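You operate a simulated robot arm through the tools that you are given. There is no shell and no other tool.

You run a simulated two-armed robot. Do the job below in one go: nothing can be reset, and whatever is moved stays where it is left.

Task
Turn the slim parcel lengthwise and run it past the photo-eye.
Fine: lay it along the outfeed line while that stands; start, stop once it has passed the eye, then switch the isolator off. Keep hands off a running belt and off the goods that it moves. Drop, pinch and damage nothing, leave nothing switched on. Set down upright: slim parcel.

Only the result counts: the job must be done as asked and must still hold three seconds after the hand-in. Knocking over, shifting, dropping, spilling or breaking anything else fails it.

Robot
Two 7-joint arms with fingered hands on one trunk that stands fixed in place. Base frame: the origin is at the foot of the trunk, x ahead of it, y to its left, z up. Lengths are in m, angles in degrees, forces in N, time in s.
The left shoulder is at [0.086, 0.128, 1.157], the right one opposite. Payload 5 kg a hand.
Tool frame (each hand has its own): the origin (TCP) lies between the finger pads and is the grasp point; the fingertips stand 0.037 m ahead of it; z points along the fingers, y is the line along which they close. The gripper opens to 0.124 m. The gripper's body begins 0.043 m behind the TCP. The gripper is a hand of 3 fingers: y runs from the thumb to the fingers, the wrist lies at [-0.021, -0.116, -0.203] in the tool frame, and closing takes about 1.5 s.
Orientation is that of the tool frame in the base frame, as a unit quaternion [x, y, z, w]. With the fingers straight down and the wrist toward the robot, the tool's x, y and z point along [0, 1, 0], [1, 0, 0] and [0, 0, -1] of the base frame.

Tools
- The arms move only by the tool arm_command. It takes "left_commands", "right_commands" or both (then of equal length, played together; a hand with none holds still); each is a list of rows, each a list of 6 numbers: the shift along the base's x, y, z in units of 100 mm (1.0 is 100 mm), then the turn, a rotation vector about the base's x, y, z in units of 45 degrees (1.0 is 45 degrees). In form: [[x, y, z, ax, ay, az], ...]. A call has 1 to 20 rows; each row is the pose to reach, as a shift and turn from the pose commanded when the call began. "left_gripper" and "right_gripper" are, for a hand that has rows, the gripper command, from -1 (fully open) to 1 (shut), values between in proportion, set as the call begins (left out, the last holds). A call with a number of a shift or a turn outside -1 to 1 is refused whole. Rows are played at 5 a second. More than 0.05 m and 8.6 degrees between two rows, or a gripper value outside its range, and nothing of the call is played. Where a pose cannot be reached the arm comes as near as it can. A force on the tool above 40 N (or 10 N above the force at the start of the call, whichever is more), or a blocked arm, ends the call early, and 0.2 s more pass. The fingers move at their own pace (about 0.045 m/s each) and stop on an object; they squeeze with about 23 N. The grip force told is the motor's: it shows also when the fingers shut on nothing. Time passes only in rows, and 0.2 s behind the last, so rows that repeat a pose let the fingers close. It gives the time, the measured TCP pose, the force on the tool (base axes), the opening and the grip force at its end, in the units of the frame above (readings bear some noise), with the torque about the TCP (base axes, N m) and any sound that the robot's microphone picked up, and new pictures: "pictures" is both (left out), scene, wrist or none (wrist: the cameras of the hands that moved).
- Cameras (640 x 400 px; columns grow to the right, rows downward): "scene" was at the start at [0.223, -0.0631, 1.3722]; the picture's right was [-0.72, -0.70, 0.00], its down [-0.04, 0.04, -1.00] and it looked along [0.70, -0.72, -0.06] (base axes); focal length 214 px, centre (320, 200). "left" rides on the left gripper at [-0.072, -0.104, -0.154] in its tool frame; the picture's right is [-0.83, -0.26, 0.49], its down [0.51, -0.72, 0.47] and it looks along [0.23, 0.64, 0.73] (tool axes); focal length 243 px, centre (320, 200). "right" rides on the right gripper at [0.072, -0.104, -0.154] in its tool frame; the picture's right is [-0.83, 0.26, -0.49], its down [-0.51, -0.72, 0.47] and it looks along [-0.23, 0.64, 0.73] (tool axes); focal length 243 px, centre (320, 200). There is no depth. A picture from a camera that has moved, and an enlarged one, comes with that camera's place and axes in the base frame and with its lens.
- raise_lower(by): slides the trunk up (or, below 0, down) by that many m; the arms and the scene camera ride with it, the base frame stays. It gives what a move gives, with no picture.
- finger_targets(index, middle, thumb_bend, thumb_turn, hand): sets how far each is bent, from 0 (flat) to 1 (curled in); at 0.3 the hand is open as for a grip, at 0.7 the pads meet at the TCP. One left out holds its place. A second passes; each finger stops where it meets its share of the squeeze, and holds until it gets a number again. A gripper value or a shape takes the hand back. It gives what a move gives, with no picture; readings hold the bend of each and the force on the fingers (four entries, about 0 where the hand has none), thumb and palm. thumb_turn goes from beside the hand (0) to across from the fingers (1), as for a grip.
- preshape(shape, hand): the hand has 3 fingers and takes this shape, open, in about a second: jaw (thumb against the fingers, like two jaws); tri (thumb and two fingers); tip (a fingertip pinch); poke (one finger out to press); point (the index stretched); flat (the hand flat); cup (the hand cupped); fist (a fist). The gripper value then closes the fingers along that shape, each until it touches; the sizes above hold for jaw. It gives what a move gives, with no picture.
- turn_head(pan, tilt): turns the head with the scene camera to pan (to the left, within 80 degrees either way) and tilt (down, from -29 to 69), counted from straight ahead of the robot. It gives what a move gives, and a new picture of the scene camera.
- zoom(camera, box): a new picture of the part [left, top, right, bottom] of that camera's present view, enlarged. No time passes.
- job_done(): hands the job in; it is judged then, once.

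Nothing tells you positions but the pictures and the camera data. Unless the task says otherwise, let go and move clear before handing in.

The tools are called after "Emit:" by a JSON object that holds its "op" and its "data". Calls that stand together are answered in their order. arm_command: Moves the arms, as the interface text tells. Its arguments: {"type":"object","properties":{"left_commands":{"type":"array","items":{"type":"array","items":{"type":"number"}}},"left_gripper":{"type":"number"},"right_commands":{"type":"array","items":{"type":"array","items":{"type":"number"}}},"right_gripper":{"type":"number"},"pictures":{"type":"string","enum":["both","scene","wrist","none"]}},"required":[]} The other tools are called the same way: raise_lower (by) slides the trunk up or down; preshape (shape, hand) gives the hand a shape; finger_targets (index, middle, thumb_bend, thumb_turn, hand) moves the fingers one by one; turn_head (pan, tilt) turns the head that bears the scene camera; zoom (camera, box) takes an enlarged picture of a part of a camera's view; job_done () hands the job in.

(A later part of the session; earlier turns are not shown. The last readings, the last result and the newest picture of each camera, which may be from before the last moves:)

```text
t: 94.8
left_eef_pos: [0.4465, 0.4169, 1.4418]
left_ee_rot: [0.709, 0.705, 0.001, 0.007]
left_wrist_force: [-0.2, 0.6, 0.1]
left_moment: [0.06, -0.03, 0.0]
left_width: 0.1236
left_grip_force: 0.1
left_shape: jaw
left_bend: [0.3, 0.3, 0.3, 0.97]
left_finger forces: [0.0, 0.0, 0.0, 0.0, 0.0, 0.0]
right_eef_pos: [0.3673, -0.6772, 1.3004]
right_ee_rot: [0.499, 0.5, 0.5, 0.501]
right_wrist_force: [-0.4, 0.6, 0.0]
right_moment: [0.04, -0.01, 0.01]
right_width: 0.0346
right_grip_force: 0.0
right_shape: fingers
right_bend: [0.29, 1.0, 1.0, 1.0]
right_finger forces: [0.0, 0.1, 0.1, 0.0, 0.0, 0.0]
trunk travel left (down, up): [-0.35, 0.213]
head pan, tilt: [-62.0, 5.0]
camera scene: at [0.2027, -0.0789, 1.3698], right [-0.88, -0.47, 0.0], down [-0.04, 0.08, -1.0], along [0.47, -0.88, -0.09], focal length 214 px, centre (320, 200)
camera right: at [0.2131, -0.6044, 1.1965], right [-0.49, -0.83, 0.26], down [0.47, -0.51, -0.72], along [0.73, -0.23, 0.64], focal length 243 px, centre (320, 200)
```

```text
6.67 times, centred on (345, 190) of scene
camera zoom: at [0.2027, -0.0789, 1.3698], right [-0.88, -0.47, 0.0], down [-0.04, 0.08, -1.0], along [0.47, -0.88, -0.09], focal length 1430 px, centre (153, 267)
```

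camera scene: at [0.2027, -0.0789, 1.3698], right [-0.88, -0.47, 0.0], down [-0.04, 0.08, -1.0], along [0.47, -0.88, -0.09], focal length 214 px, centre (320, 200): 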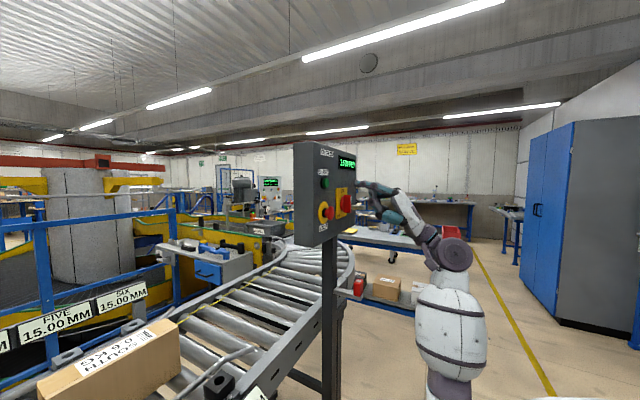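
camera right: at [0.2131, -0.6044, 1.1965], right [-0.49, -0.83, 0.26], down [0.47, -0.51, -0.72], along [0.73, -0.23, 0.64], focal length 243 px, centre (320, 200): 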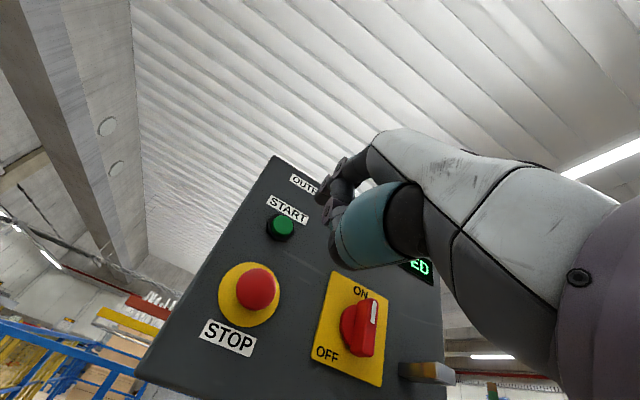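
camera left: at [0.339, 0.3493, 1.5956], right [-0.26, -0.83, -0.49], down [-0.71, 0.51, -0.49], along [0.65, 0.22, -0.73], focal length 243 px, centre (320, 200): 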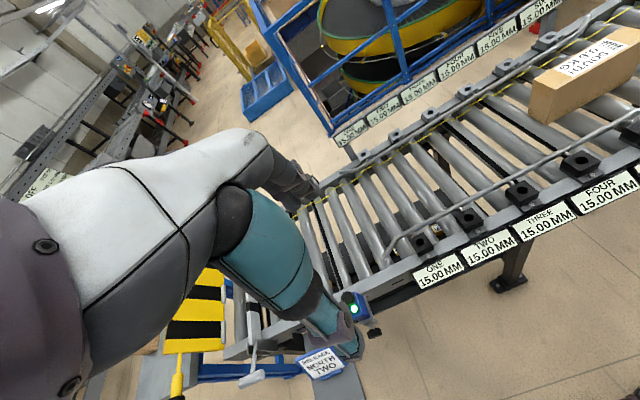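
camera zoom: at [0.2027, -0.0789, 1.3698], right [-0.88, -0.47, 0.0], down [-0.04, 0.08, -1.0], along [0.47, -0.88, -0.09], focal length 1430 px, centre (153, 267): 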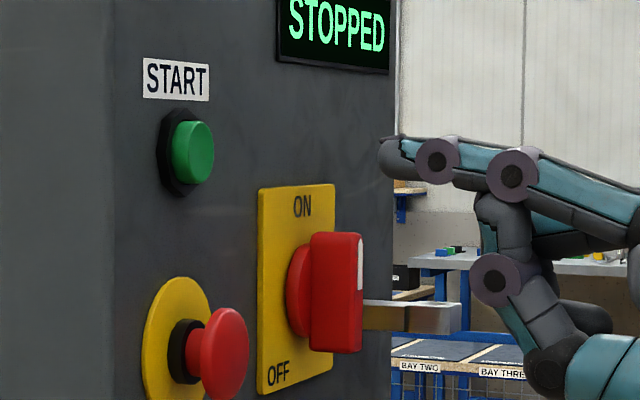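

The isolator is a rotary bar handle, pointer up at ON, with OFF to the lower left. First I bring the fingertip to about 14 mm from START and turn the head to watch the belt.

Emit:
{"op": "arm_command", "data": {"right_commands": [[0.2, 0.03, -0.01, 0, 0, 0], [0.4, 0.05, -0.015, 0, 0, 0], [0.6, 0.05, -0.015, 0, 0, 0], [0.75, 0.05, -0.015, 0, 0, 0], [0.75, 0.05, -0.015, 0, 0, 0]], "pictures": "both"}}

Emit:
{"op": "zoom", "data": {"camera": "scene", "box": [300, 155, 380, 225]}}

```text
t: 96.0
left_eef_pos: [0.4456, 0.4167, 1.4419]
left_ee_rot: [0.71, 0.704, 0.002, 0.009]
left_wrist_force: [-0.4, 0.7, -0.5]
left_moment: [-0.01, -0.01, 0.02]
left_width: 0.1238
left_grip_force: 0.0
left_shape: jaw
left_bend: [0.3, 0.3, 0.3, 0.97]
left_finger forces: [0.1, 0.1, 0.1, 0.0, 0.0, 0.0]
right_eef_pos: [0.4405, -0.6703, 1.3002]
right_ee_rot: [0.5, 0.5, 0.5, 0.5]
right_wrist_force: [0.4, 0.5, -0.2]
right_moment: [-0.05, -0.03, 0.01]
right_width: 0.0346
right_grip_force: 0.0
right_shape: fingers
right_bend: [0.29, 1.0, 1.0, 1.0]
right_finger forces: [0.0, 0.0, 0.0, 0.0, 0.1, 0.0]
trunk travel left (down, up): [-0.35, 0.213]
head pan, tilt: [-62.0, 5.0]
camera scene: at [0.2021, -0.0786, 1.3699], right [-0.88, -0.47, 0.0], down [-0.04, 0.08, -1.0], along [0.47, -0.88, -0.09], focal length 214 px, centre (320, 200)
camera right: at [0.2881, -0.5974, 1.1965], right [-0.49, -0.83, 0.26], down [0.47, -0.51, -0.72], along [0.73, -0.23, 0.64], focal length 243 px, centre (320, 200)
```

scene: 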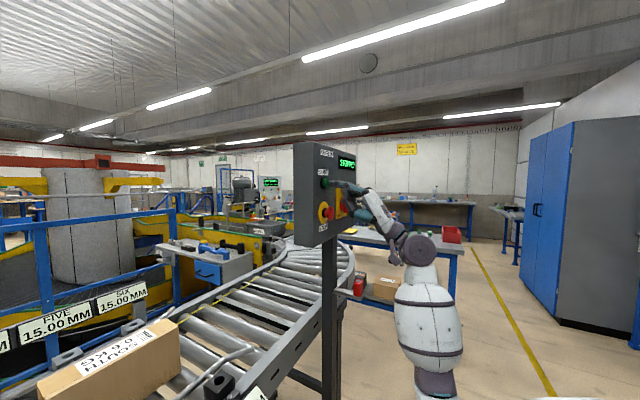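
right: 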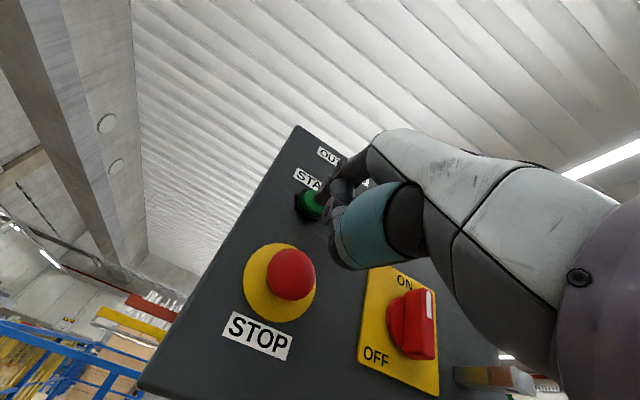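

```text
5.71 times, centred on (340, 190) of scene
camera zoom: at [0.2021, -0.0786, 1.3699], right [-0.88, -0.47, 0.0], down [-0.04, 0.08, -1.0], along [0.47, -0.88, -0.09], focal length 1226 px, centre (206, 257)
```

zoom: 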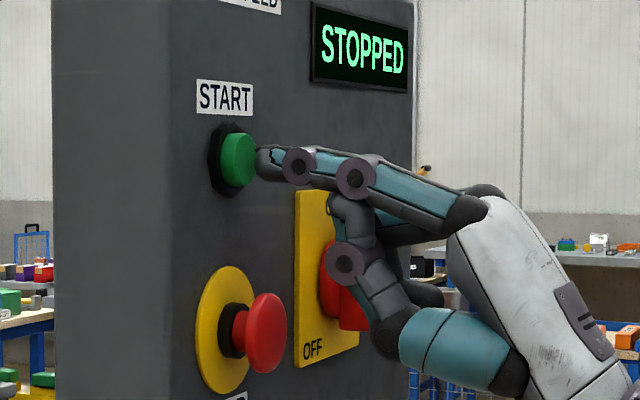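

The fingertip is centred on START, a few millimetres short of it. I turn the head to the belt, then press START and move straight to a standby position in front of STOP.

Emit:
{"op": "turn_head", "data": {"pan": 20, "tilt": 35}}

Emit:
{"op": "arm_command", "data": {"right_commands": [[0.06, 0, 0, 0, 0, 0], [0.12, 0, 0, 0, 0, 0], [0.17, 0, 0, 0, 0, 0], [0.21, 0, 0, 0, 0, 0], [-0.05, 0, 0, 0, 0, 0], [-0.33, 0, -0.3, 0, 0, 0], [-0.33, -0.02, -0.75, 0, 0, 0], [-0.2, -0.02, -0.88, 0, 0, 0]], "pictures": "both"}}

```text
t: 97.6
left_eef_pos: [0.4458, 0.4171, 1.4426]
left_ee_rot: [0.71, 0.705, 0.001, 0.007]
left_wrist_force: [0.3, -0.5, -0.1]
left_moment: [0.03, 0.0, -0.01]
left_width: 0.1237
left_grip_force: 0.0
left_shape: jaw
left_bend: [0.3, 0.3, 0.3, 0.97]
left_finger forces: [0.0, 0.0, 0.0, 0.0, 0.1, 0.0]
right_eef_pos: [0.4415, -0.6705, 1.3032]
right_ee_rot: [0.5, 0.5, 0.5, 0.5]
right_wrist_force: [-1.1, 0.1, 1.0]
right_moment: [-0.02, 0.0, -0.02]
right_width: 0.0347
right_grip_force: 0.1
right_shape: fingers
right_bend: [0.29, 1.0, 1.0, 1.0]
right_finger forces: [0.0, 0.0, 0.0, 0.0, 0.1, 0.0]
trunk travel left (down, up): [-0.35, 0.213]
head pan, tilt: [20.0, 35.0]
camera scene: at [0.242, 0.0325, 1.3217], right [0.34, -0.94, 0.0], down [-0.54, -0.2, -0.82], along [0.77, 0.28, -0.57], focal length 214 px, centre (320, 200)
```

scene: 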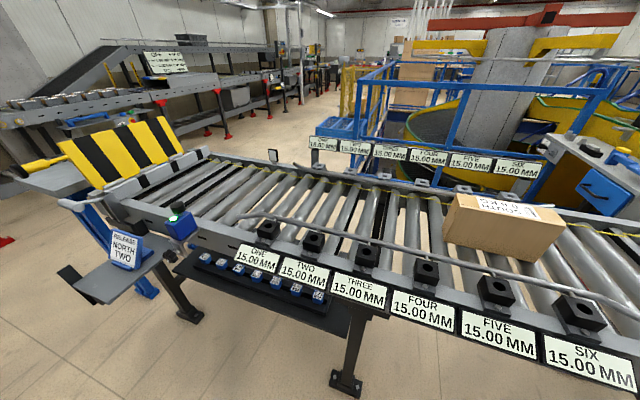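

```text
t: 99.4
left_eef_pos: [0.4461, 0.4177, 1.4418]
left_ee_rot: [0.71, 0.704, 0.001, 0.007]
left_wrist_force: [-0.5, 0.1, 0.0]
left_moment: [0.04, 0.01, -0.05]
left_width: 0.1238
left_grip_force: 0.0
left_shape: jaw
left_bend: [0.3, 0.3, 0.3, 0.97]
left_finger forces: [0.0, 0.1, 0.1, 0.1, 0.0, 0.1]
right_eef_pos: [0.422, -0.6715, 1.212]
right_ee_rot: [0.5, 0.5, 0.499, 0.501]
right_wrist_force: [0.2, 0.3, -0.8]
right_moment: [0.0, -0.03, 0.0]
right_width: 0.0346
right_grip_force: 0.1
right_shape: fingers
right_bend: [0.29, 1.0, 1.0, 1.0]
right_finger forces: [0.1, 0.0, 0.0, 0.0, 0.1, 0.1]
trunk travel left (down, up): [-0.35, 0.213]
head pan, tilt: [20.0, 35.0]
heard: click
camera scene: at [0.242, 0.0325, 1.3217], right [0.34, -0.94, 0.0], down [-0.54, -0.2, -0.82], along [0.77, 0.28, -0.57], focal length 214 px, centre (320, 200)
camera right: at [0.2681, -0.5995, 1.1065], right [-0.49, -0.83, 0.26], down [0.47, -0.51, -0.72], along [0.73, -0.23, 0.64], focal length 243 px, centre (320, 200)
```

scene: 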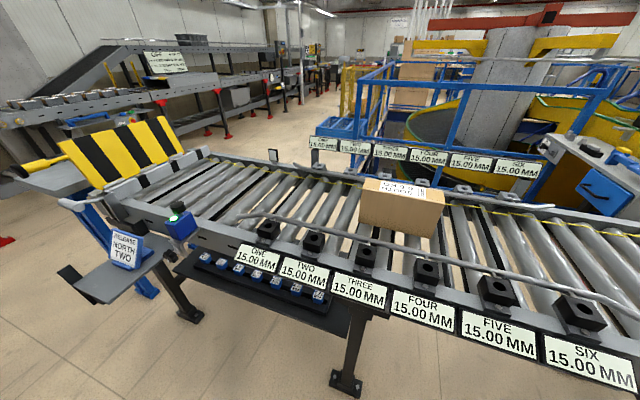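
right: 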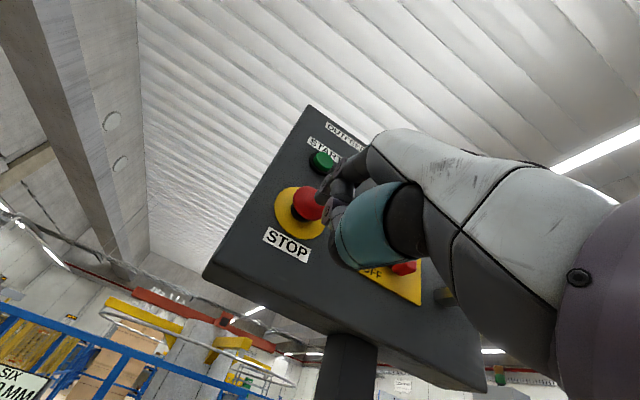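

The START click was heard and the parcel is moving toward the eye, with the fingertip on standby at STOP. I'll hold briefly to measure its speed.

Emit:
{"op": "arm_command", "data": {"right_commands": [[0, 0, 0, 0, 0, 0], [0, 0, 0, 0, 0, 0], [0, 0, 0, 0, 0, 0], [0, 0, 0, 0, 0, 0]], "pictures": "scene"}}

```text
t: 100.4
left_eef_pos: [0.4458, 0.417, 1.4423]
left_ee_rot: [0.709, 0.705, 0.001, 0.008]
left_wrist_force: [-0.2, 0.2, 0.1]
left_moment: [-0.03, 0.03, 0.01]
left_width: 0.1239
left_grip_force: 0.1
left_shape: jaw
left_bend: [0.3, 0.3, 0.3, 0.97]
left_finger forces: [0.1, 0.1, 0.0, 0.1, 0.0, 0.1]
right_eef_pos: [0.4208, -0.671, 1.2118]
right_ee_rot: [0.5, 0.5, 0.5, 0.5]
right_wrist_force: [0.2, -0.4, -0.6]
right_moment: [-0.02, 0.03, -0.02]
right_width: 0.0343
right_grip_force: 0.0
right_shape: fingers
right_bend: [0.29, 1.0, 1.0, 1.0]
right_finger forces: [0.0, 0.1, 0.0, 0.1, 0.1, 0.0]
trunk travel left (down, up): [-0.35, 0.213]
head pan, tilt: [20.0, 35.0]
camera scene: at [0.2421, 0.0325, 1.3217], right [0.34, -0.94, 0.0], down [-0.54, -0.2, -0.82], along [0.77, 0.28, -0.57], focal length 214 px, centre (320, 200)
```

scene: 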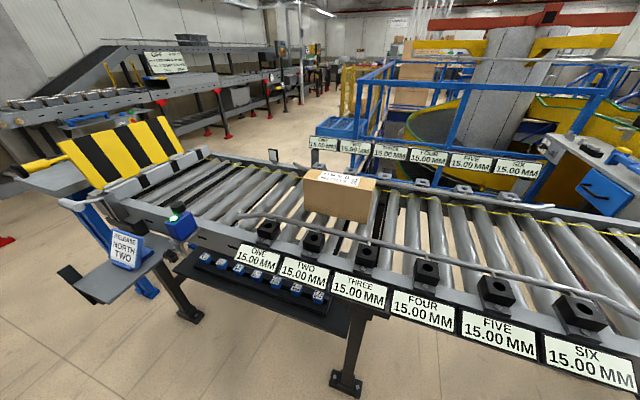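

Speed is about 0.19 m/s. At t=100.4 the leading edge is at y≈0.30, so the tail clears the eye around t≈102.9. I'll hold until about 102 and check once more before pressing.

Emit:
{"op": "arm_command", "data": {"right_commands": [[0, 0, 0, 0, 0, 0], [0, 0, 0, 0, 0, 0], [0, 0, 0, 0, 0, 0], [0, 0, 0, 0, 0, 0], [0, 0, 0, 0, 0, 0], [0, 0, 0, 0, 0, 0], [0, 0, 0, 0, 0, 0]], "pictures": "scene"}}

```text
t: 102.0
left_eef_pos: [0.4469, 0.4173, 1.4426]
left_ee_rot: [0.71, 0.705, 0.002, 0.008]
left_wrist_force: [-0.6, -0.7, -0.1]
left_moment: [-0.01, -0.03, -0.01]
left_width: 0.1237
left_grip_force: 0.0
left_shape: jaw
left_bend: [0.3, 0.3, 0.3, 0.97]
left_finger forces: [0.0, 0.0, 0.0, 0.0, 0.1, 0.0]
right_eef_pos: [0.4217, -0.673, 1.2127]
right_ee_rot: [0.5, 0.5, 0.5, 0.5]
right_wrist_force: [-0.3, 0.0, 0.0]
right_moment: [-0.01, 0.0, 0.0]
right_width: 0.0346
right_grip_force: 0.1
right_shape: fingers
right_bend: [0.29, 1.0, 1.0, 1.0]
right_finger forces: [0.0, 0.1, 0.0, 0.0, 0.0, 0.0]
trunk travel left (down, up): [-0.35, 0.213]
head pan, tilt: [20.0, 35.0]
camera scene: at [0.242, 0.0325, 1.3217], right [0.34, -0.94, 0.0], down [-0.54, -0.2, -0.82], along [0.77, 0.28, -0.57], focal length 214 px, centre (320, 200)
```

scene: 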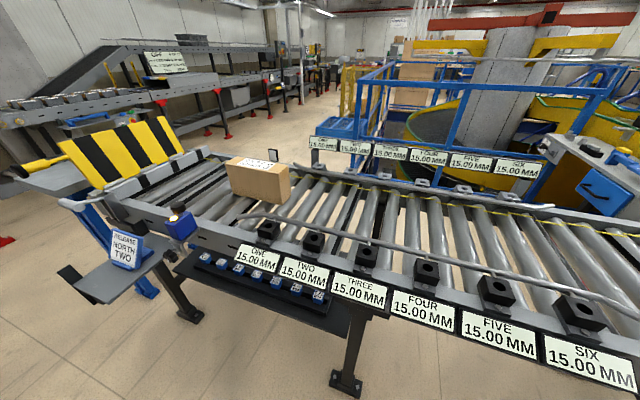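

The eye lamp has switched to amber (beam blocked), with the leading edge at y≈0.61. The tail clears at about t≈102.9, so I'll time the STOP press to land at roughly 103.05.

Emit:
{"op": "arm_command", "data": {"right_commands": [[0, 0, 0, 0, 0, 0], [0, 0, 0, 0, 0, 0], [0.02, 0, 0, 0, 0, 0], [0.14, 0, 0, 0, 0, 0], [0.21, 0, 0, 0, 0, 0], [0.28, 0, 0, 0, 0, 0], [0.35, 0, 0, 0, 0, 0]], "pictures": "both"}}

```text
t: 103.4
left_eef_pos: [0.4347, 0.417, 1.446]
left_ee_rot: [0.711, 0.703, 0.005, 0.011]
left_wrist_force: [-0.5, -0.2, 0.1]
left_moment: [-0.01, -0.14, 0.03]
left_width: 0.1239
left_grip_force: 0.0
left_shape: jaw
left_bend: [0.3, 0.3, 0.3, 0.97]
left_finger forces: [0.0, 0.0, 0.0, 0.0, 0.0, 0.1]
right_eef_pos: [0.438, -0.6746, 1.2141]
right_ee_rot: [0.498, 0.495, 0.504, 0.503]
right_wrist_force: [-23.3, -0.8, -1.1]
right_moment: [-0.11, -0.94, 0.45]
right_width: 0.0344
right_grip_force: 8.7
right_shape: fingers
right_bend: [0.28, 1.0, 1.0, 1.0]
right_finger forces: [17.7, 0.0, 0.0, 0.1, 0.0, 0.0]
trunk travel left (down, up): [-0.35, 0.213]
head pan, tilt: [20.0, 35.0]
heard: click
stopped in row 7 (right hand): the force on the tool passed its limit at 44 N (the readings are from after the stop); the commanded pose is now the measured one
camera scene: at [0.2326, 0.0316, 1.3235], right [0.34, -0.94, 0.0], down [-0.53, -0.2, -0.82], along [0.77, 0.28, -0.57], focal length 214 px, centre (320, 200)
camera right: at [0.2868, -0.6019, 1.1083], right [-0.5, -0.83, 0.25], down [0.48, -0.51, -0.72], along [0.72, -0.23, 0.65], focal length 243 px, centre (320, 200)
```

scene: 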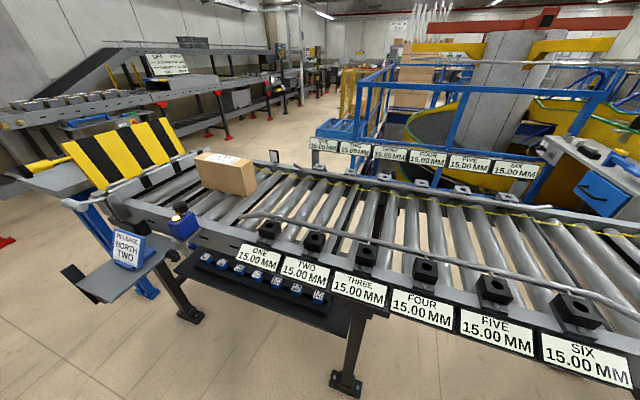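
right: 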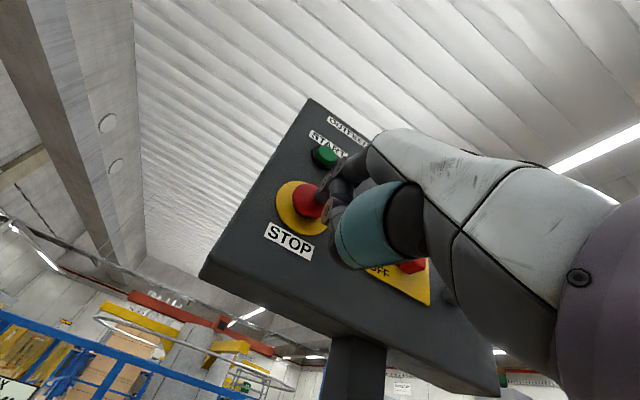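

STOP clicked slightly earlier than planned. I'll back the finger off and check whether the parcel's tail has cleared the beam.

Emit:
{"op": "arm_command", "data": {"right_commands": [[-0.1, 0, 0, 0, 0, 0], [-0.25, 0, 0, 0, 0, 0]], "pictures": "both"}}

Emit:
{"op": "zoom", "data": {"camera": "scene", "box": [140, 130, 300, 250]}}

Emit:
{"op": "zoom", "data": {"camera": "right", "box": [230, 100, 430, 280]}}

```text
t: 103.7
left_eef_pos: [0.4413, 0.417, 1.4428]
left_ee_rot: [0.71, 0.704, 0.003, 0.009]
left_wrist_force: [0.5, 0.6, -1.0]
left_moment: [-0.03, 0.04, -0.02]
left_width: 0.1236
left_grip_force: 0.0
left_shape: jaw
left_bend: [0.3, 0.3, 0.3, 0.97]
left_finger forces: [0.0, 0.1, 0.0, 0.0, 0.0, 0.0]
right_eef_pos: [0.438, -0.6759, 1.2157]
right_ee_rot: [0.497, 0.493, 0.505, 0.504]
right_wrist_force: [-80.3, 4.5, -35.3]
right_moment: [-0.38, -7.43, 1.44]
right_width: 0.0346
right_grip_force: 53.2
right_shape: fingers
right_bend: [0.28, 1.0, 1.0, 1.0]
right_finger forces: [106.5, 0.0, 0.0, 0.0, 0.1, 0.0]
trunk travel left (down, up): [-0.35, 0.213]
head pan, tilt: [20.0, 35.0]
stopped in row 1 (right hand): the force on the tool passed its limit at 78 N (the readings are from after the stop); the commanded pose is now the measured one
camera scene: at [0.2375, 0.0323, 1.3225], right [0.34, -0.94, 0.0], down [-0.54, -0.2, -0.82], along [0.77, 0.28, -0.57], focal length 214 px, centre (320, 200)
camera right: at [0.2873, -0.6018, 1.1084], right [-0.5, -0.83, 0.25], down [0.48, -0.51, -0.72], along [0.72, -0.24, 0.65], focal length 243 px, centre (320, 200)
```

scene: 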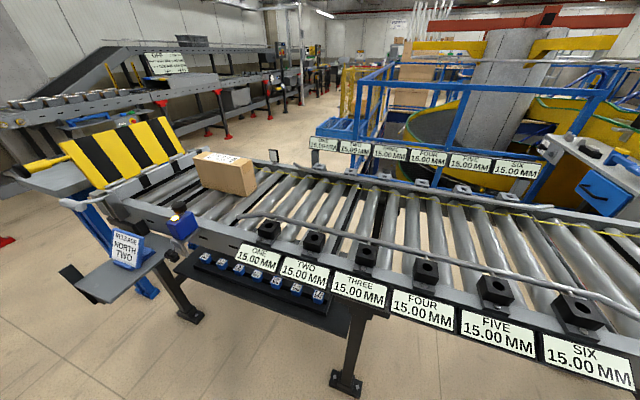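
right: 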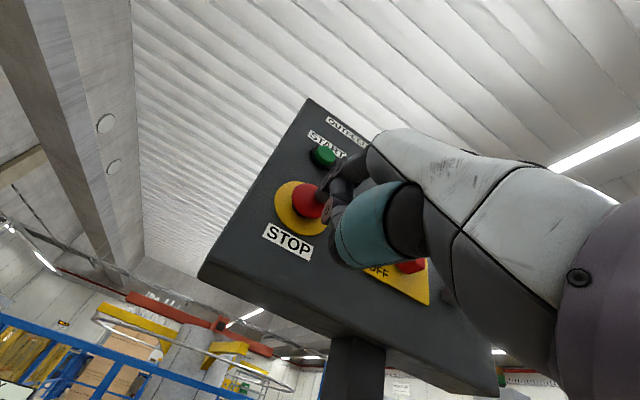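

```text
3.33 times, centred on (220, 190) of scene
camera zoom: at [0.2375, 0.0323, 1.3225], right [0.34, -0.94, 0.0], down [-0.54, -0.2, -0.82], along [0.77, 0.28, -0.57], focal length 715 px, centre (653, 233)
```

zoom: 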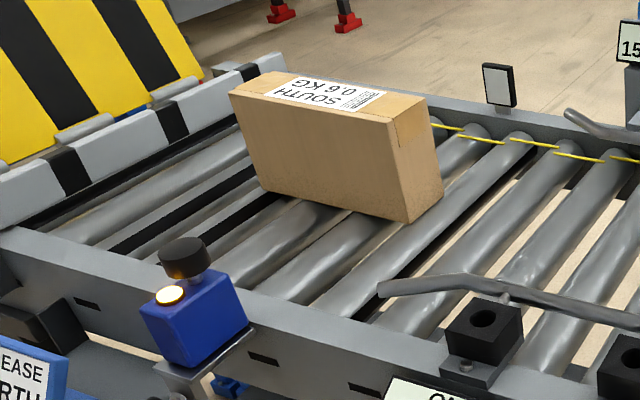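

```text
2.22 times, centred on (330, 190) of right
camera zoom: at [0.2873, -0.6018, 1.1084], right [-0.5, -0.83, 0.25], down [0.48, -0.51, -0.72], along [0.72, -0.24, 0.65], focal length 539 px, centre (298, 222)
```

zoom: 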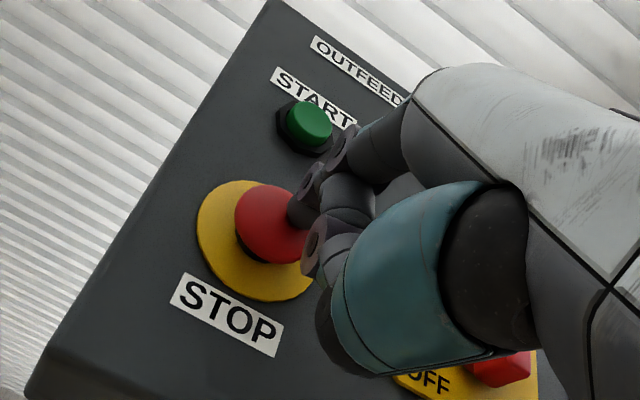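

The fingertip is still pushing hard on STOP because the trunk springs forward. I'll retreat right away with a larger step.

Emit:
{"op": "arm_command", "data": {"right_commands": [[-0.4, 0, 0, 0, 0, 0], [-0.6, 0, 0, 0, 0, 0]], "pictures": "both"}}

```text
t: 104.3
left_eef_pos: [0.4429, 0.417, 1.4436]
left_ee_rot: [0.71, 0.704, 0.003, 0.01]
left_wrist_force: [-1.2, -0.2, 0.4]
left_moment: [0.01, -0.04, 0.01]
left_width: 0.1237
left_grip_force: 0.0
left_shape: jaw
left_bend: [0.3, 0.3, 0.3, 0.97]
left_finger forces: [0.0, 0.0, 0.0, 0.0, 0.0, 0.0]
right_eef_pos: [0.3848, -0.6759, 1.215]
right_ee_rot: [0.499, 0.496, 0.503, 0.502]
right_wrist_force: [-0.5, 0.6, -0.3]
right_moment: [-0.02, 0.03, -0.02]
right_width: 0.0335
right_grip_force: 0.1
right_shape: fingers
right_bend: [0.29, 1.0, 1.0, 1.0]
right_finger forces: [0.0, 0.1, 0.1, 0.1, 0.1, 0.0]
trunk travel left (down, up): [-0.35, 0.213]
head pan, tilt: [20.0, 35.0]
camera scene: at [0.2401, 0.0325, 1.3221], right [0.34, -0.94, 0.0], down [-0.54, -0.2, -0.82], along [0.77, 0.28, -0.57], focal length 214 px, centre (320, 200)
camera right: at [0.2323, -0.6024, 1.1085], right [-0.5, -0.83, 0.25], down [0.48, -0.51, -0.72], along [0.72, -0.23, 0.65], focal length 243 px, centre (320, 200)
```

scene: 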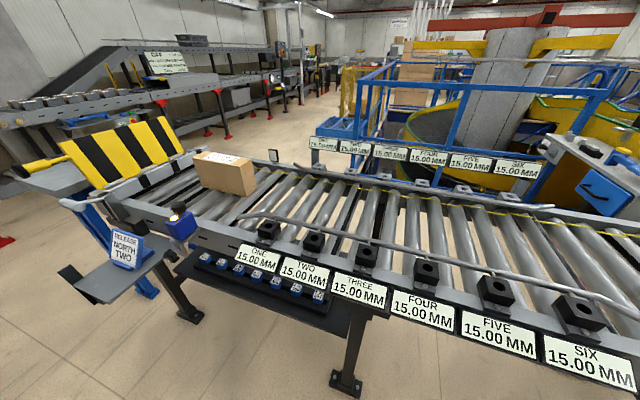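
right: 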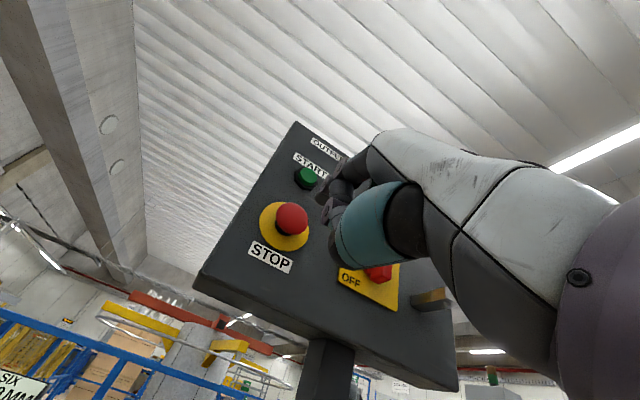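

The finger is off the button. The parcel has stopped, but the beam is still blocked: the tail needs roughly 3–5 cm more, with about 15 cm free before the end gate. I'll look at the panel state and plan a short jog.

Emit:
{"op": "turn_head", "data": {"pan": -62, "tilt": 5}}

Emit:
{"op": "zoom", "data": {"camera": "scene", "box": [290, 140, 390, 240]}}

Emit:
{"op": "finger_targets", "data": {"hand": "right", "index": 0.3, "middle": 1.0, "thumb_bend": 0.5, "thumb_turn": 1.0}}

Emit:
{"op": "zoom", "data": {"camera": "scene", "box": [290, 140, 430, 240]}}

Emit:
{"op": "zoom", "data": {"camera": "right", "box": [220, 100, 440, 320]}}

```text
t: 105.8
left_eef_pos: [0.4453, 0.4175, 1.443]
left_ee_rot: [0.71, 0.704, 0.001, 0.008]
left_wrist_force: [0.6, 0.0, 0.1]
left_moment: [0.0, -0.01, 0.01]
left_width: 0.1238
left_grip_force: 0.0
left_shape: jaw
left_bend: [0.3, 0.3, 0.3, 0.97]
left_finger forces: [0.1, 0.0, 0.0, 0.0, 0.0, 0.0]
right_eef_pos: [0.3855, -0.6758, 1.2144]
right_ee_rot: [0.499, 0.497, 0.503, 0.502]
right_wrist_force: [-0.6, 0.6, 0.6]
right_moment: [0.01, 0.0, -0.02]
right_width: 0.0335
right_grip_force: 0.2
right_shape: fingers
right_bend: [0.29, 1.0, 1.0, 1.0]
right_finger forces: [0.0, 0.1, 0.0, 0.0, 0.0, 0.0]
trunk travel left (down, up): [-0.35, 0.213]
head pan, tilt: [-62.0, 5.0]
camera scene: at [0.2023, -0.0787, 1.3699], right [-0.88, -0.47, 0.0], down [-0.04, 0.08, -1.0], along [0.47, -0.88, -0.09], focal length 214 px, centre (320, 200)
```

scene: 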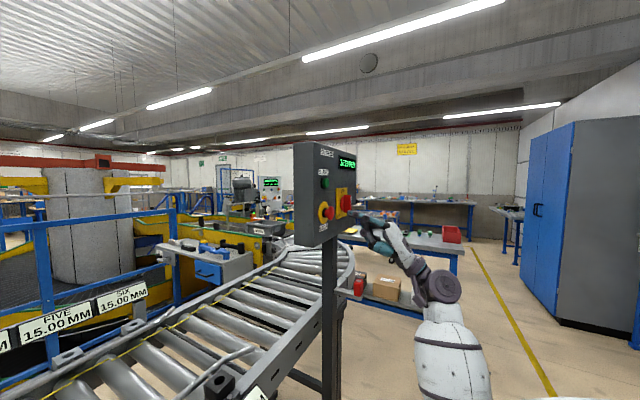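

```text
4.00 times, centred on (340, 190) of scene
camera zoom: at [0.2023, -0.0787, 1.3699], right [-0.88, -0.47, 0.0], down [-0.04, 0.08, -1.0], along [0.47, -0.88, -0.09], focal length 858 px, centre (240, 240)
```

zoom: 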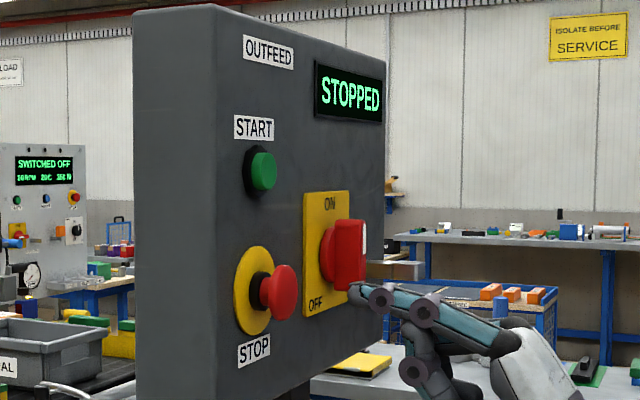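

```text
t: 106.8
left_eef_pos: [0.4447, 0.4167, 1.4426]
left_ee_rot: [0.711, 0.703, 0.001, 0.009]
left_wrist_force: [-0.3, -0.1, 0.2]
left_moment: [-0.01, -0.01, -0.02]
left_width: 0.1239
left_grip_force: 0.1
left_shape: jaw
left_bend: [0.3, 0.3, 0.3, 0.97]
left_finger forces: [0.1, 0.0, 0.0, 0.0, 0.0, 0.0]
right_eef_pos: [0.3858, -0.6752, 1.214]
right_ee_rot: [0.499, 0.496, 0.502, 0.502]
right_wrist_force: [-0.1, -0.2, 0.2]
right_moment: [-0.01, 0.02, 0.0]
right_width: 0.0982
right_grip_force: 0.1
right_shape: fingers
right_bend: [0.3, 1.0, 0.5, 1.0]
right_finger forces: [0.0, 0.0, 0.0, 0.0, 0.0, 0.0]
trunk travel left (down, up): [-0.35, 0.213]
head pan, tilt: [-62.0, 5.0]
```

```text
4.00 times, centred on (360, 190) of scene
camera zoom: at [0.2024, -0.0787, 1.3699], right [-0.88, -0.47, 0.0], down [-0.04, 0.08, -1.0], along [0.47, -0.88, -0.09], focal length 858 px, centre (160, 240)
```

zoom: 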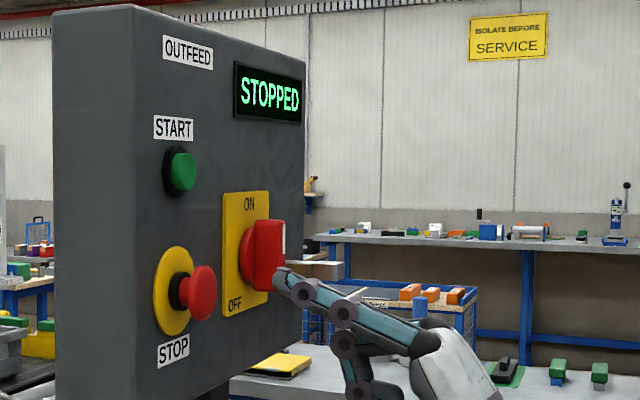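

```text
1.82 times, centred on (330, 210) of right
camera zoom: at [0.234, -0.6024, 1.1082], right [-0.5, -0.83, 0.25], down [0.48, -0.51, -0.72], along [0.73, -0.24, 0.65], focal length 441 px, centre (302, 182)
```

zoom: 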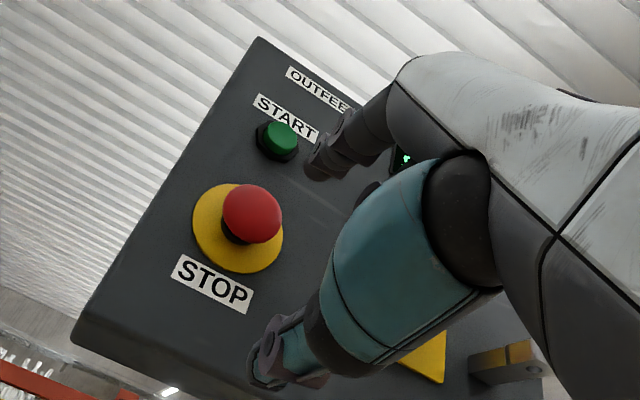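

The display reads STOPPED and the STOP button isn't latched. For a short jog I'll use the index on START and the extended thumb on STOP, pitching the hand so I can rock from one to the other. First I set up that pose at a safe standoff and check the tip positions.

Emit:
{"op": "arm_command", "data": {"right_commands": [[0, 0.02, 0.2, 0.04, 0.09, 0], [0, 0.04, 0.4, 0.08, 0.18, 0], [0, 0.06, 0.6, 0.12, 0.27, 0], [0, 0.08, 0.8, 0.16, 0.37, 0], [0, 0.1, 0.95, 0.19, 0.46, 0], [0, 0.12, 1.0, 0.22, 0.55, 0], [0, 0.12, 1.0, 0.22, 0.55, 0]], "pictures": "both"}}

Emit:
{"op": "zoom", "data": {"camera": "scene", "box": [290, 150, 410, 250]}}

Emit:
{"op": "zoom", "data": {"camera": "right", "box": [200, 100, 420, 360]}}

```text
t: 108.4
left_eef_pos: [0.4464, 0.4178, 1.4418]
left_ee_rot: [0.71, 0.704, 0.002, 0.007]
left_wrist_force: [0.1, 0.0, -0.1]
left_moment: [-0.02, -0.01, 0.0]
left_width: 0.1235
left_grip_force: 0.2
left_shape: jaw
left_bend: [0.3, 0.3, 0.3, 0.97]
left_finger forces: [0.0, 0.0, 0.0, 0.1, 0.0, 0.1]
right_eef_pos: [0.3845, -0.6621, 1.3139]
right_ee_rot: [0.637, 0.547, 0.425, 0.339]
right_wrist_force: [-0.2, -0.6, 0.6]
right_moment: [0.0, 0.04, -0.01]
right_width: 0.098
right_grip_force: 0.1
right_shape: fingers
right_bend: [0.3, 1.0, 0.5, 1.0]
right_finger forces: [0.0, 0.0, 0.0, 0.0, 0.1, 0.0]
trunk travel left (down, up): [-0.35, 0.213]
head pan, tilt: [-62.0, 5.0]
camera scene: at [0.2025, -0.0788, 1.3699], right [-0.88, -0.47, 0.0], down [-0.04, 0.08, -1.0], along [0.47, -0.88, -0.09], focal length 214 px, centre (320, 200)
camera right: at [0.2054, -0.5788, 1.2952], right [-0.38, -0.88, 0.3], down [0.11, -0.36, -0.93], along [0.92, -0.31, 0.24], focal length 243 px, centre (320, 200)
```

scene: 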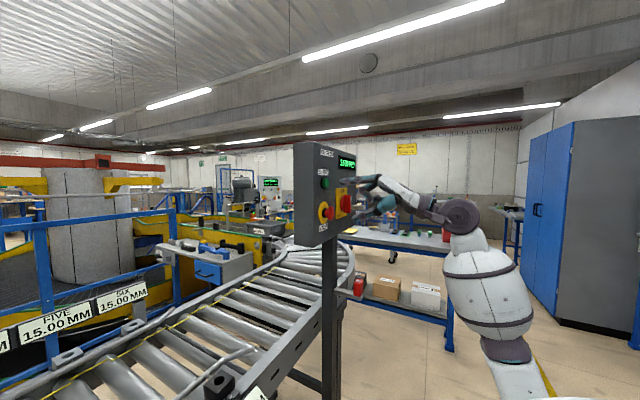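
right: 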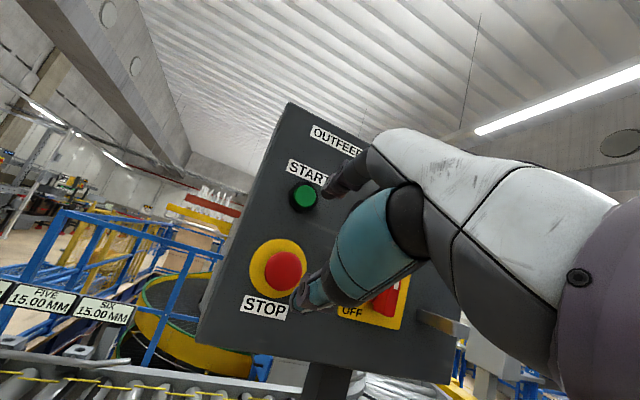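

```text
4.00 times, centred on (350, 200) of scene
camera zoom: at [0.2025, -0.0788, 1.3699], right [-0.88, -0.47, 0.0], down [-0.04, 0.08, -1.0], along [0.47, -0.88, -0.09], focal length 858 px, centre (200, 200)
```

zoom: 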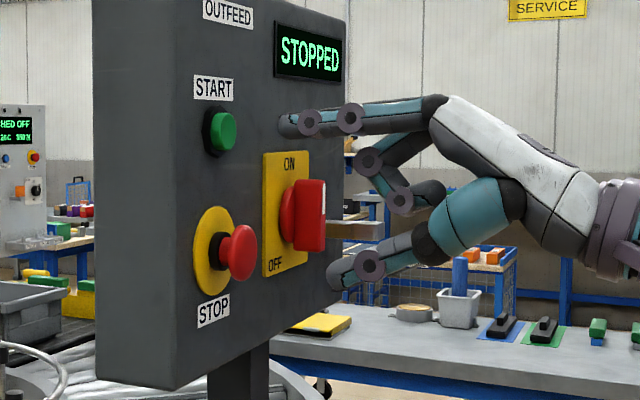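

```text
1.54 times, centred on (310, 230) of right
camera zoom: at [0.2054, -0.5788, 1.2952], right [-0.38, -0.88, 0.3], down [0.11, -0.36, -0.93], along [0.92, -0.31, 0.24], focal length 373 px, centre (335, 154)
```

zoom: 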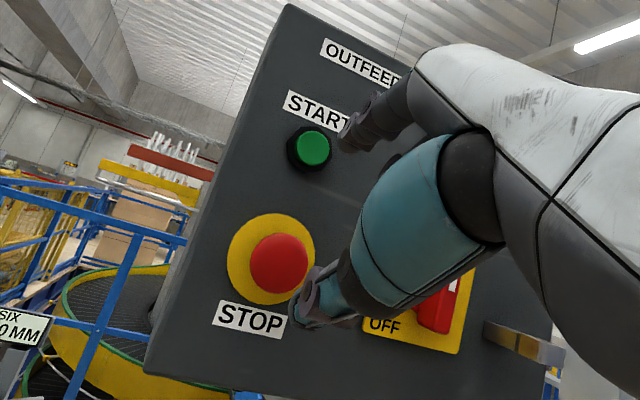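

The tips triangulate well. To line both up with the buttons I'll take out the roll, reduce the pitch slightly and bend the thumb a bit more.

Emit:
{"op": "finger_targets", "data": {"hand": "right", "thumb_bend": 0.6}}

Emit:
{"op": "arm_command", "data": {"right_commands": [[0, 0, 0, -0.07, -0.04, 0], [0, 0, 0, -0.15, -0.08, 0], [0, 0, 0, -0.22, -0.11, 0], [0, 0, 0, -0.22, -0.11, 0]], "pictures": "none"}}

Emit:
{"op": "zoom", "data": {"camera": "scene", "box": [290, 150, 410, 250]}}

Emit:
{"op": "zoom", "data": {"camera": "right", "box": [200, 100, 420, 360]}}

```text
t: 109.4
left_eef_pos: [0.4457, 0.4176, 1.4418]
left_ee_rot: [0.711, 0.704, 0.001, 0.008]
left_wrist_force: [0.3, -0.4, 1.7]
left_moment: [0.03, -0.03, 0.0]
left_width: 0.124
left_grip_force: 0.1
left_shape: jaw
left_bend: [0.3, 0.3, 0.3, 0.97]
left_finger forces: [0.1, 0.1, 0.0, 0.1, 0.0, 0.0]
right_eef_pos: [0.3836, -0.6627, 1.3144]
right_ee_rot: [0.636, 0.547, 0.424, 0.34]
right_wrist_force: [0.0, -0.7, 0.4]
right_moment: [-0.04, -0.03, 0.0]
right_width: 0.0828
right_grip_force: 0.1
right_shape: fingers
right_bend: [0.3, 1.0, 0.6, 1.0]
right_finger forces: [0.0, 0.1, 0.0, 0.0, 0.0, 0.0]
trunk travel left (down, up): [-0.35, 0.213]
head pan, tilt: [-62.0, 5.0]
```

```text
t: 110.4
left_eef_pos: [0.4458, 0.4178, 1.4426]
left_ee_rot: [0.711, 0.704, 0.002, 0.009]
left_wrist_force: [-0.7, -0.5, 0.0]
left_moment: [0.01, 0.04, -0.01]
left_width: 0.1241
left_grip_force: 0.0
left_shape: jaw
left_bend: [0.3, 0.3, 0.3, 0.97]
left_finger forces: [0.0, 0.0, 0.0, 0.1, 0.0, 0.1]
right_eef_pos: [0.3856, -0.6621, 1.3131]
right_ee_rot: [0.586, 0.566, 0.403, 0.417]
right_wrist_force: [0.1, -0.1, 0.2]
right_moment: [-0.04, -0.02, -0.01]
right_width: 0.083
right_grip_force: 0.1
right_shape: fingers
right_bend: [0.3, 1.0, 0.6, 1.0]
right_finger forces: [0.1, 0.0, 0.0, 0.0, 0.1, 0.1]
trunk travel left (down, up): [-0.35, 0.213]
head pan, tilt: [-62.0, 5.0]
```

```text
4.00 times, centred on (350, 200) of scene
camera zoom: at [0.2024, -0.0786, 1.3699], right [-0.88, -0.47, 0.0], down [-0.04, 0.08, -1.0], along [0.47, -0.88, -0.09], focal length 858 px, centre (200, 200)
```

zoom: 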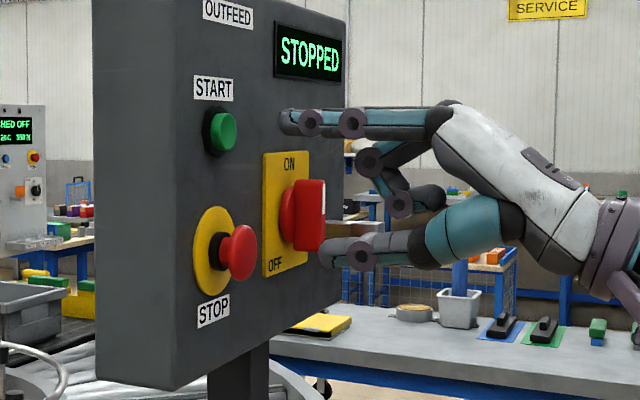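

```text
1.54 times, centred on (310, 230) of right
camera zoom: at [0.2085, -0.5838, 1.2643], right [-0.41, -0.82, 0.41], down [0.19, -0.51, -0.84], along [0.89, -0.26, 0.37], focal length 373 px, centre (335, 154)
```

zoom: 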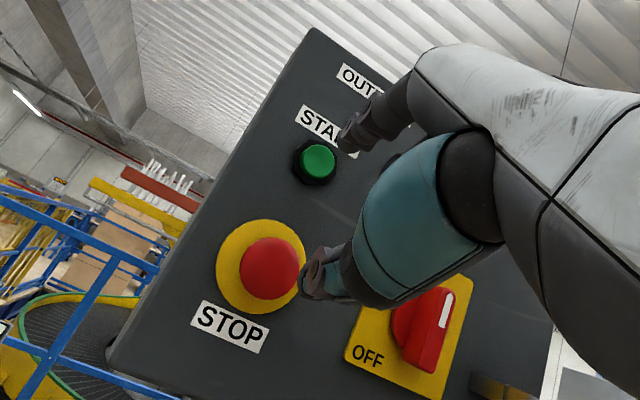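

Both tips are now aligned: index on START and thumb on STOP, within a few millimetres. I'll add 4° of pitch for clearance, close to a 13 mm standoff, and turn the head back to the belt.

Emit:
{"op": "arm_command", "data": {"right_commands": [[0.1, 0, 0, 0, 0.04, 0], [0.2, 0, 0, 0, 0.09, 0], [0.3, 0, 0, 0, 0.09, 0], [0.3, 0, 0, 0, 0.09, 0]], "pictures": "none"}}

Emit:
{"op": "zoom", "data": {"camera": "scene", "box": [290, 150, 410, 250]}}

Emit:
{"op": "zoom", "data": {"camera": "right", "box": [200, 100, 420, 360]}}

```text
t: 111.4
left_eef_pos: [0.4451, 0.4177, 1.4411]
left_ee_rot: [0.711, 0.703, 0.001, 0.009]
left_wrist_force: [0.1, 0.5, 0.3]
left_moment: [0.0, -0.04, 0.0]
left_width: 0.124
left_grip_force: 0.1
left_shape: jaw
left_bend: [0.3, 0.3, 0.3, 0.97]
left_finger forces: [0.1, 0.0, 0.1, 0.1, 0.1, 0.0]
right_eef_pos: [0.4138, -0.6636, 1.313]
right_ee_rot: [0.6, 0.581, 0.381, 0.396]
right_wrist_force: [0.6, 0.2, 0.3]
right_moment: [-0.02, 0.0, 0.03]
right_width: 0.0831
right_grip_force: 0.0
right_shape: fingers
right_bend: [0.3, 1.0, 0.6, 1.0]
right_finger forces: [0.1, 0.0, 0.0, 0.0, 0.0, 0.0]
trunk travel left (down, up): [-0.35, 0.213]
head pan, tilt: [-62.0, 5.0]
```

```text
4.00 times, centred on (350, 200) of scene
camera zoom: at [0.2022, -0.0786, 1.3699], right [-0.88, -0.47, 0.0], down [-0.04, 0.08, -1.0], along [0.47, -0.88, -0.09], focal length 858 px, centre (200, 200)
```

zoom: 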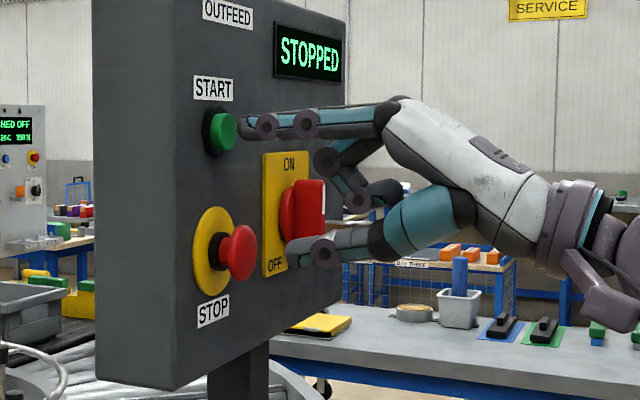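

```text
1.54 times, centred on (310, 230) of right
camera zoom: at [0.2344, -0.5846, 1.2766], right [-0.38, -0.82, 0.44], down [0.13, -0.51, -0.85], along [0.92, -0.26, 0.3], focal length 373 px, centre (335, 154)
```

zoom: 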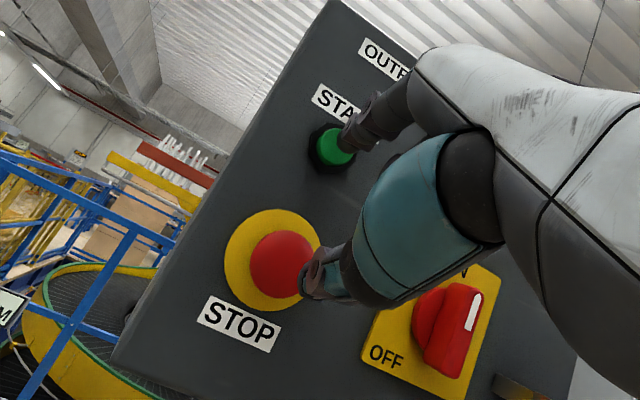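

Standoff confirmed: the index is about 13 mm from START and the thumb about 23 mm from STOP. I turn the head to the belt and then do the jog: press START, hold a moment, rock the thumb onto STOP, retreat.

Emit:
{"op": "turn_head", "data": {"pan": 20, "tilt": 35}}

Emit:
{"op": "arm_command", "data": {"right_commands": [[0.07, 0, -0.02, 0, 0, 0], [0.155, 0, -0.02, 0, 0, 0], [0.165, 0, -0.02, 0, 0, 0], [0.235, 0, -0.02, 0, -0.178, 0], [0.235, 0, -0.02, 0, -0.25, 0], [-0.05, 0, -0.02, 0, -0.25, 0], [-0.25, 0, -0.02, 0, -0.25, 0]], "pictures": "both"}}

Emit:
{"op": "zoom", "data": {"camera": "scene", "box": [100, 110, 300, 250]}}

```text
t: 113.0
left_eef_pos: [0.4449, 0.4172, 1.4428]
left_ee_rot: [0.71, 0.704, 0.002, 0.008]
left_wrist_force: [-0.6, -0.2, 0.5]
left_moment: [0.02, -0.02, -0.03]
left_width: 0.124
left_grip_force: 0.0
left_shape: jaw
left_bend: [0.3, 0.3, 0.3, 0.97]
left_finger forces: [0.1, 0.0, 0.1, 0.0, 0.1, 0.0]
right_eef_pos: [0.414, -0.661, 1.3112]
right_ee_rot: [0.6, 0.581, 0.382, 0.396]
right_wrist_force: [-0.1, 0.0, 0.1]
right_moment: [-0.03, -0.01, 0.02]
right_width: 0.0831
right_grip_force: 0.0
right_shape: fingers
right_bend: [0.3, 1.0, 0.6, 1.0]
right_finger forces: [0.1, 0.1, 0.1, 0.1, 0.1, 0.0]
trunk travel left (down, up): [-0.35, 0.213]
head pan, tilt: [20.0, 35.0]
camera scene: at [0.242, 0.0325, 1.3217], right [0.34, -0.94, 0.0], down [-0.54, -0.2, -0.82], along [0.77, 0.28, -0.57], focal length 214 px, centre (320, 200)
```

scene: 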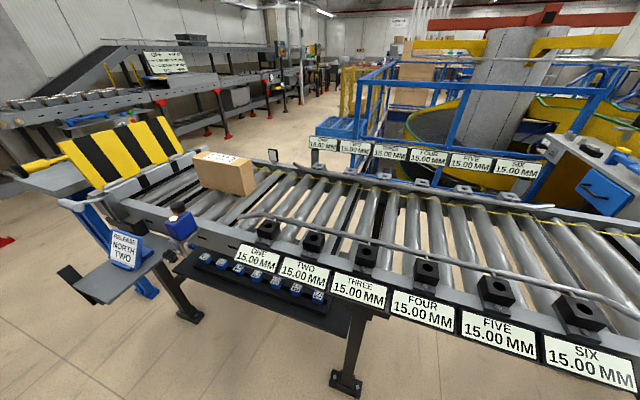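

```text
t: 114.6
left_eef_pos: [0.4455, 0.4167, 1.4414]
left_ee_rot: [0.71, 0.704, 0.001, 0.008]
left_wrist_force: [0.0, 0.0, -0.3]
left_moment: [0.0, 0.01, -0.04]
left_width: 0.1238
left_grip_force: 0.2
left_shape: jaw
left_bend: [0.3, 0.3, 0.3, 0.97]
left_finger forces: [0.1, 0.0, 0.0, 0.1, 0.1, 0.0]
right_eef_pos: [0.3881, -0.6645, 1.3093]
right_ee_rot: [0.559, 0.539, 0.439, 0.452]
right_wrist_force: [0.1, 0.2, 0.3]
right_moment: [0.01, -0.04, 0.01]
right_width: 0.0829
right_grip_force: 0.0
right_shape: fingers
right_bend: [0.3, 1.0, 0.6, 1.0]
right_finger forces: [0.0, 0.0, 0.1, 0.0, 0.1, 0.0]
trunk travel left (down, up): [-0.35, 0.213]
head pan, tilt: [20.0, 35.0]
heard: click, click
camera scene: at [0.2417, 0.0323, 1.3218], right [0.34, -0.94, 0.0], down [-0.54, -0.2, -0.82], along [0.77, 0.28, -0.57], focal length 214 px, centre (320, 200)
camera right: at [0.2191, -0.5856, 1.2395], right [-0.45, -0.82, 0.35], down [0.3, -0.51, -0.81], along [0.84, -0.26, 0.47], focal length 243 px, centre (320, 200)
```

scene: 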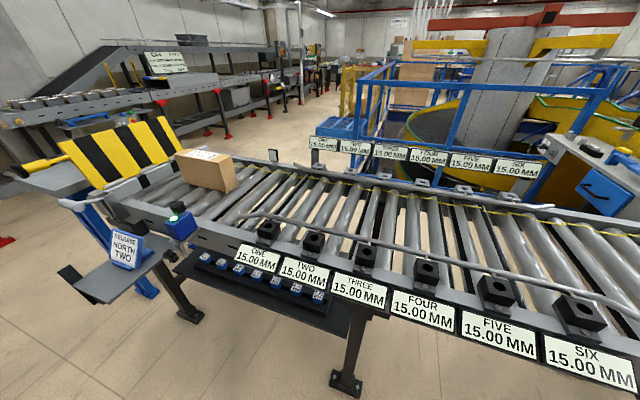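
right: 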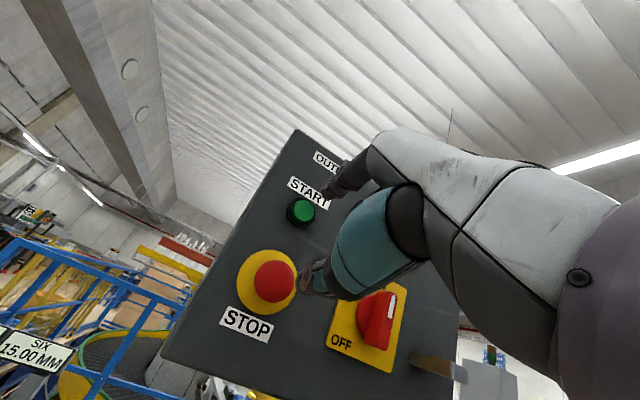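

```text
2.86 times, centred on (200, 180) of scene
camera zoom: at [0.2417, 0.0323, 1.3218], right [0.34, -0.94, 0.0], down [-0.54, -0.2, -0.82], along [0.77, 0.28, -0.57], focal length 613 px, centre (663, 257)
```

zoom: 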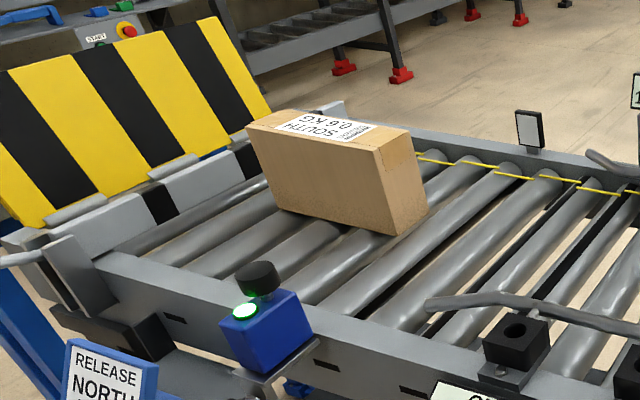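

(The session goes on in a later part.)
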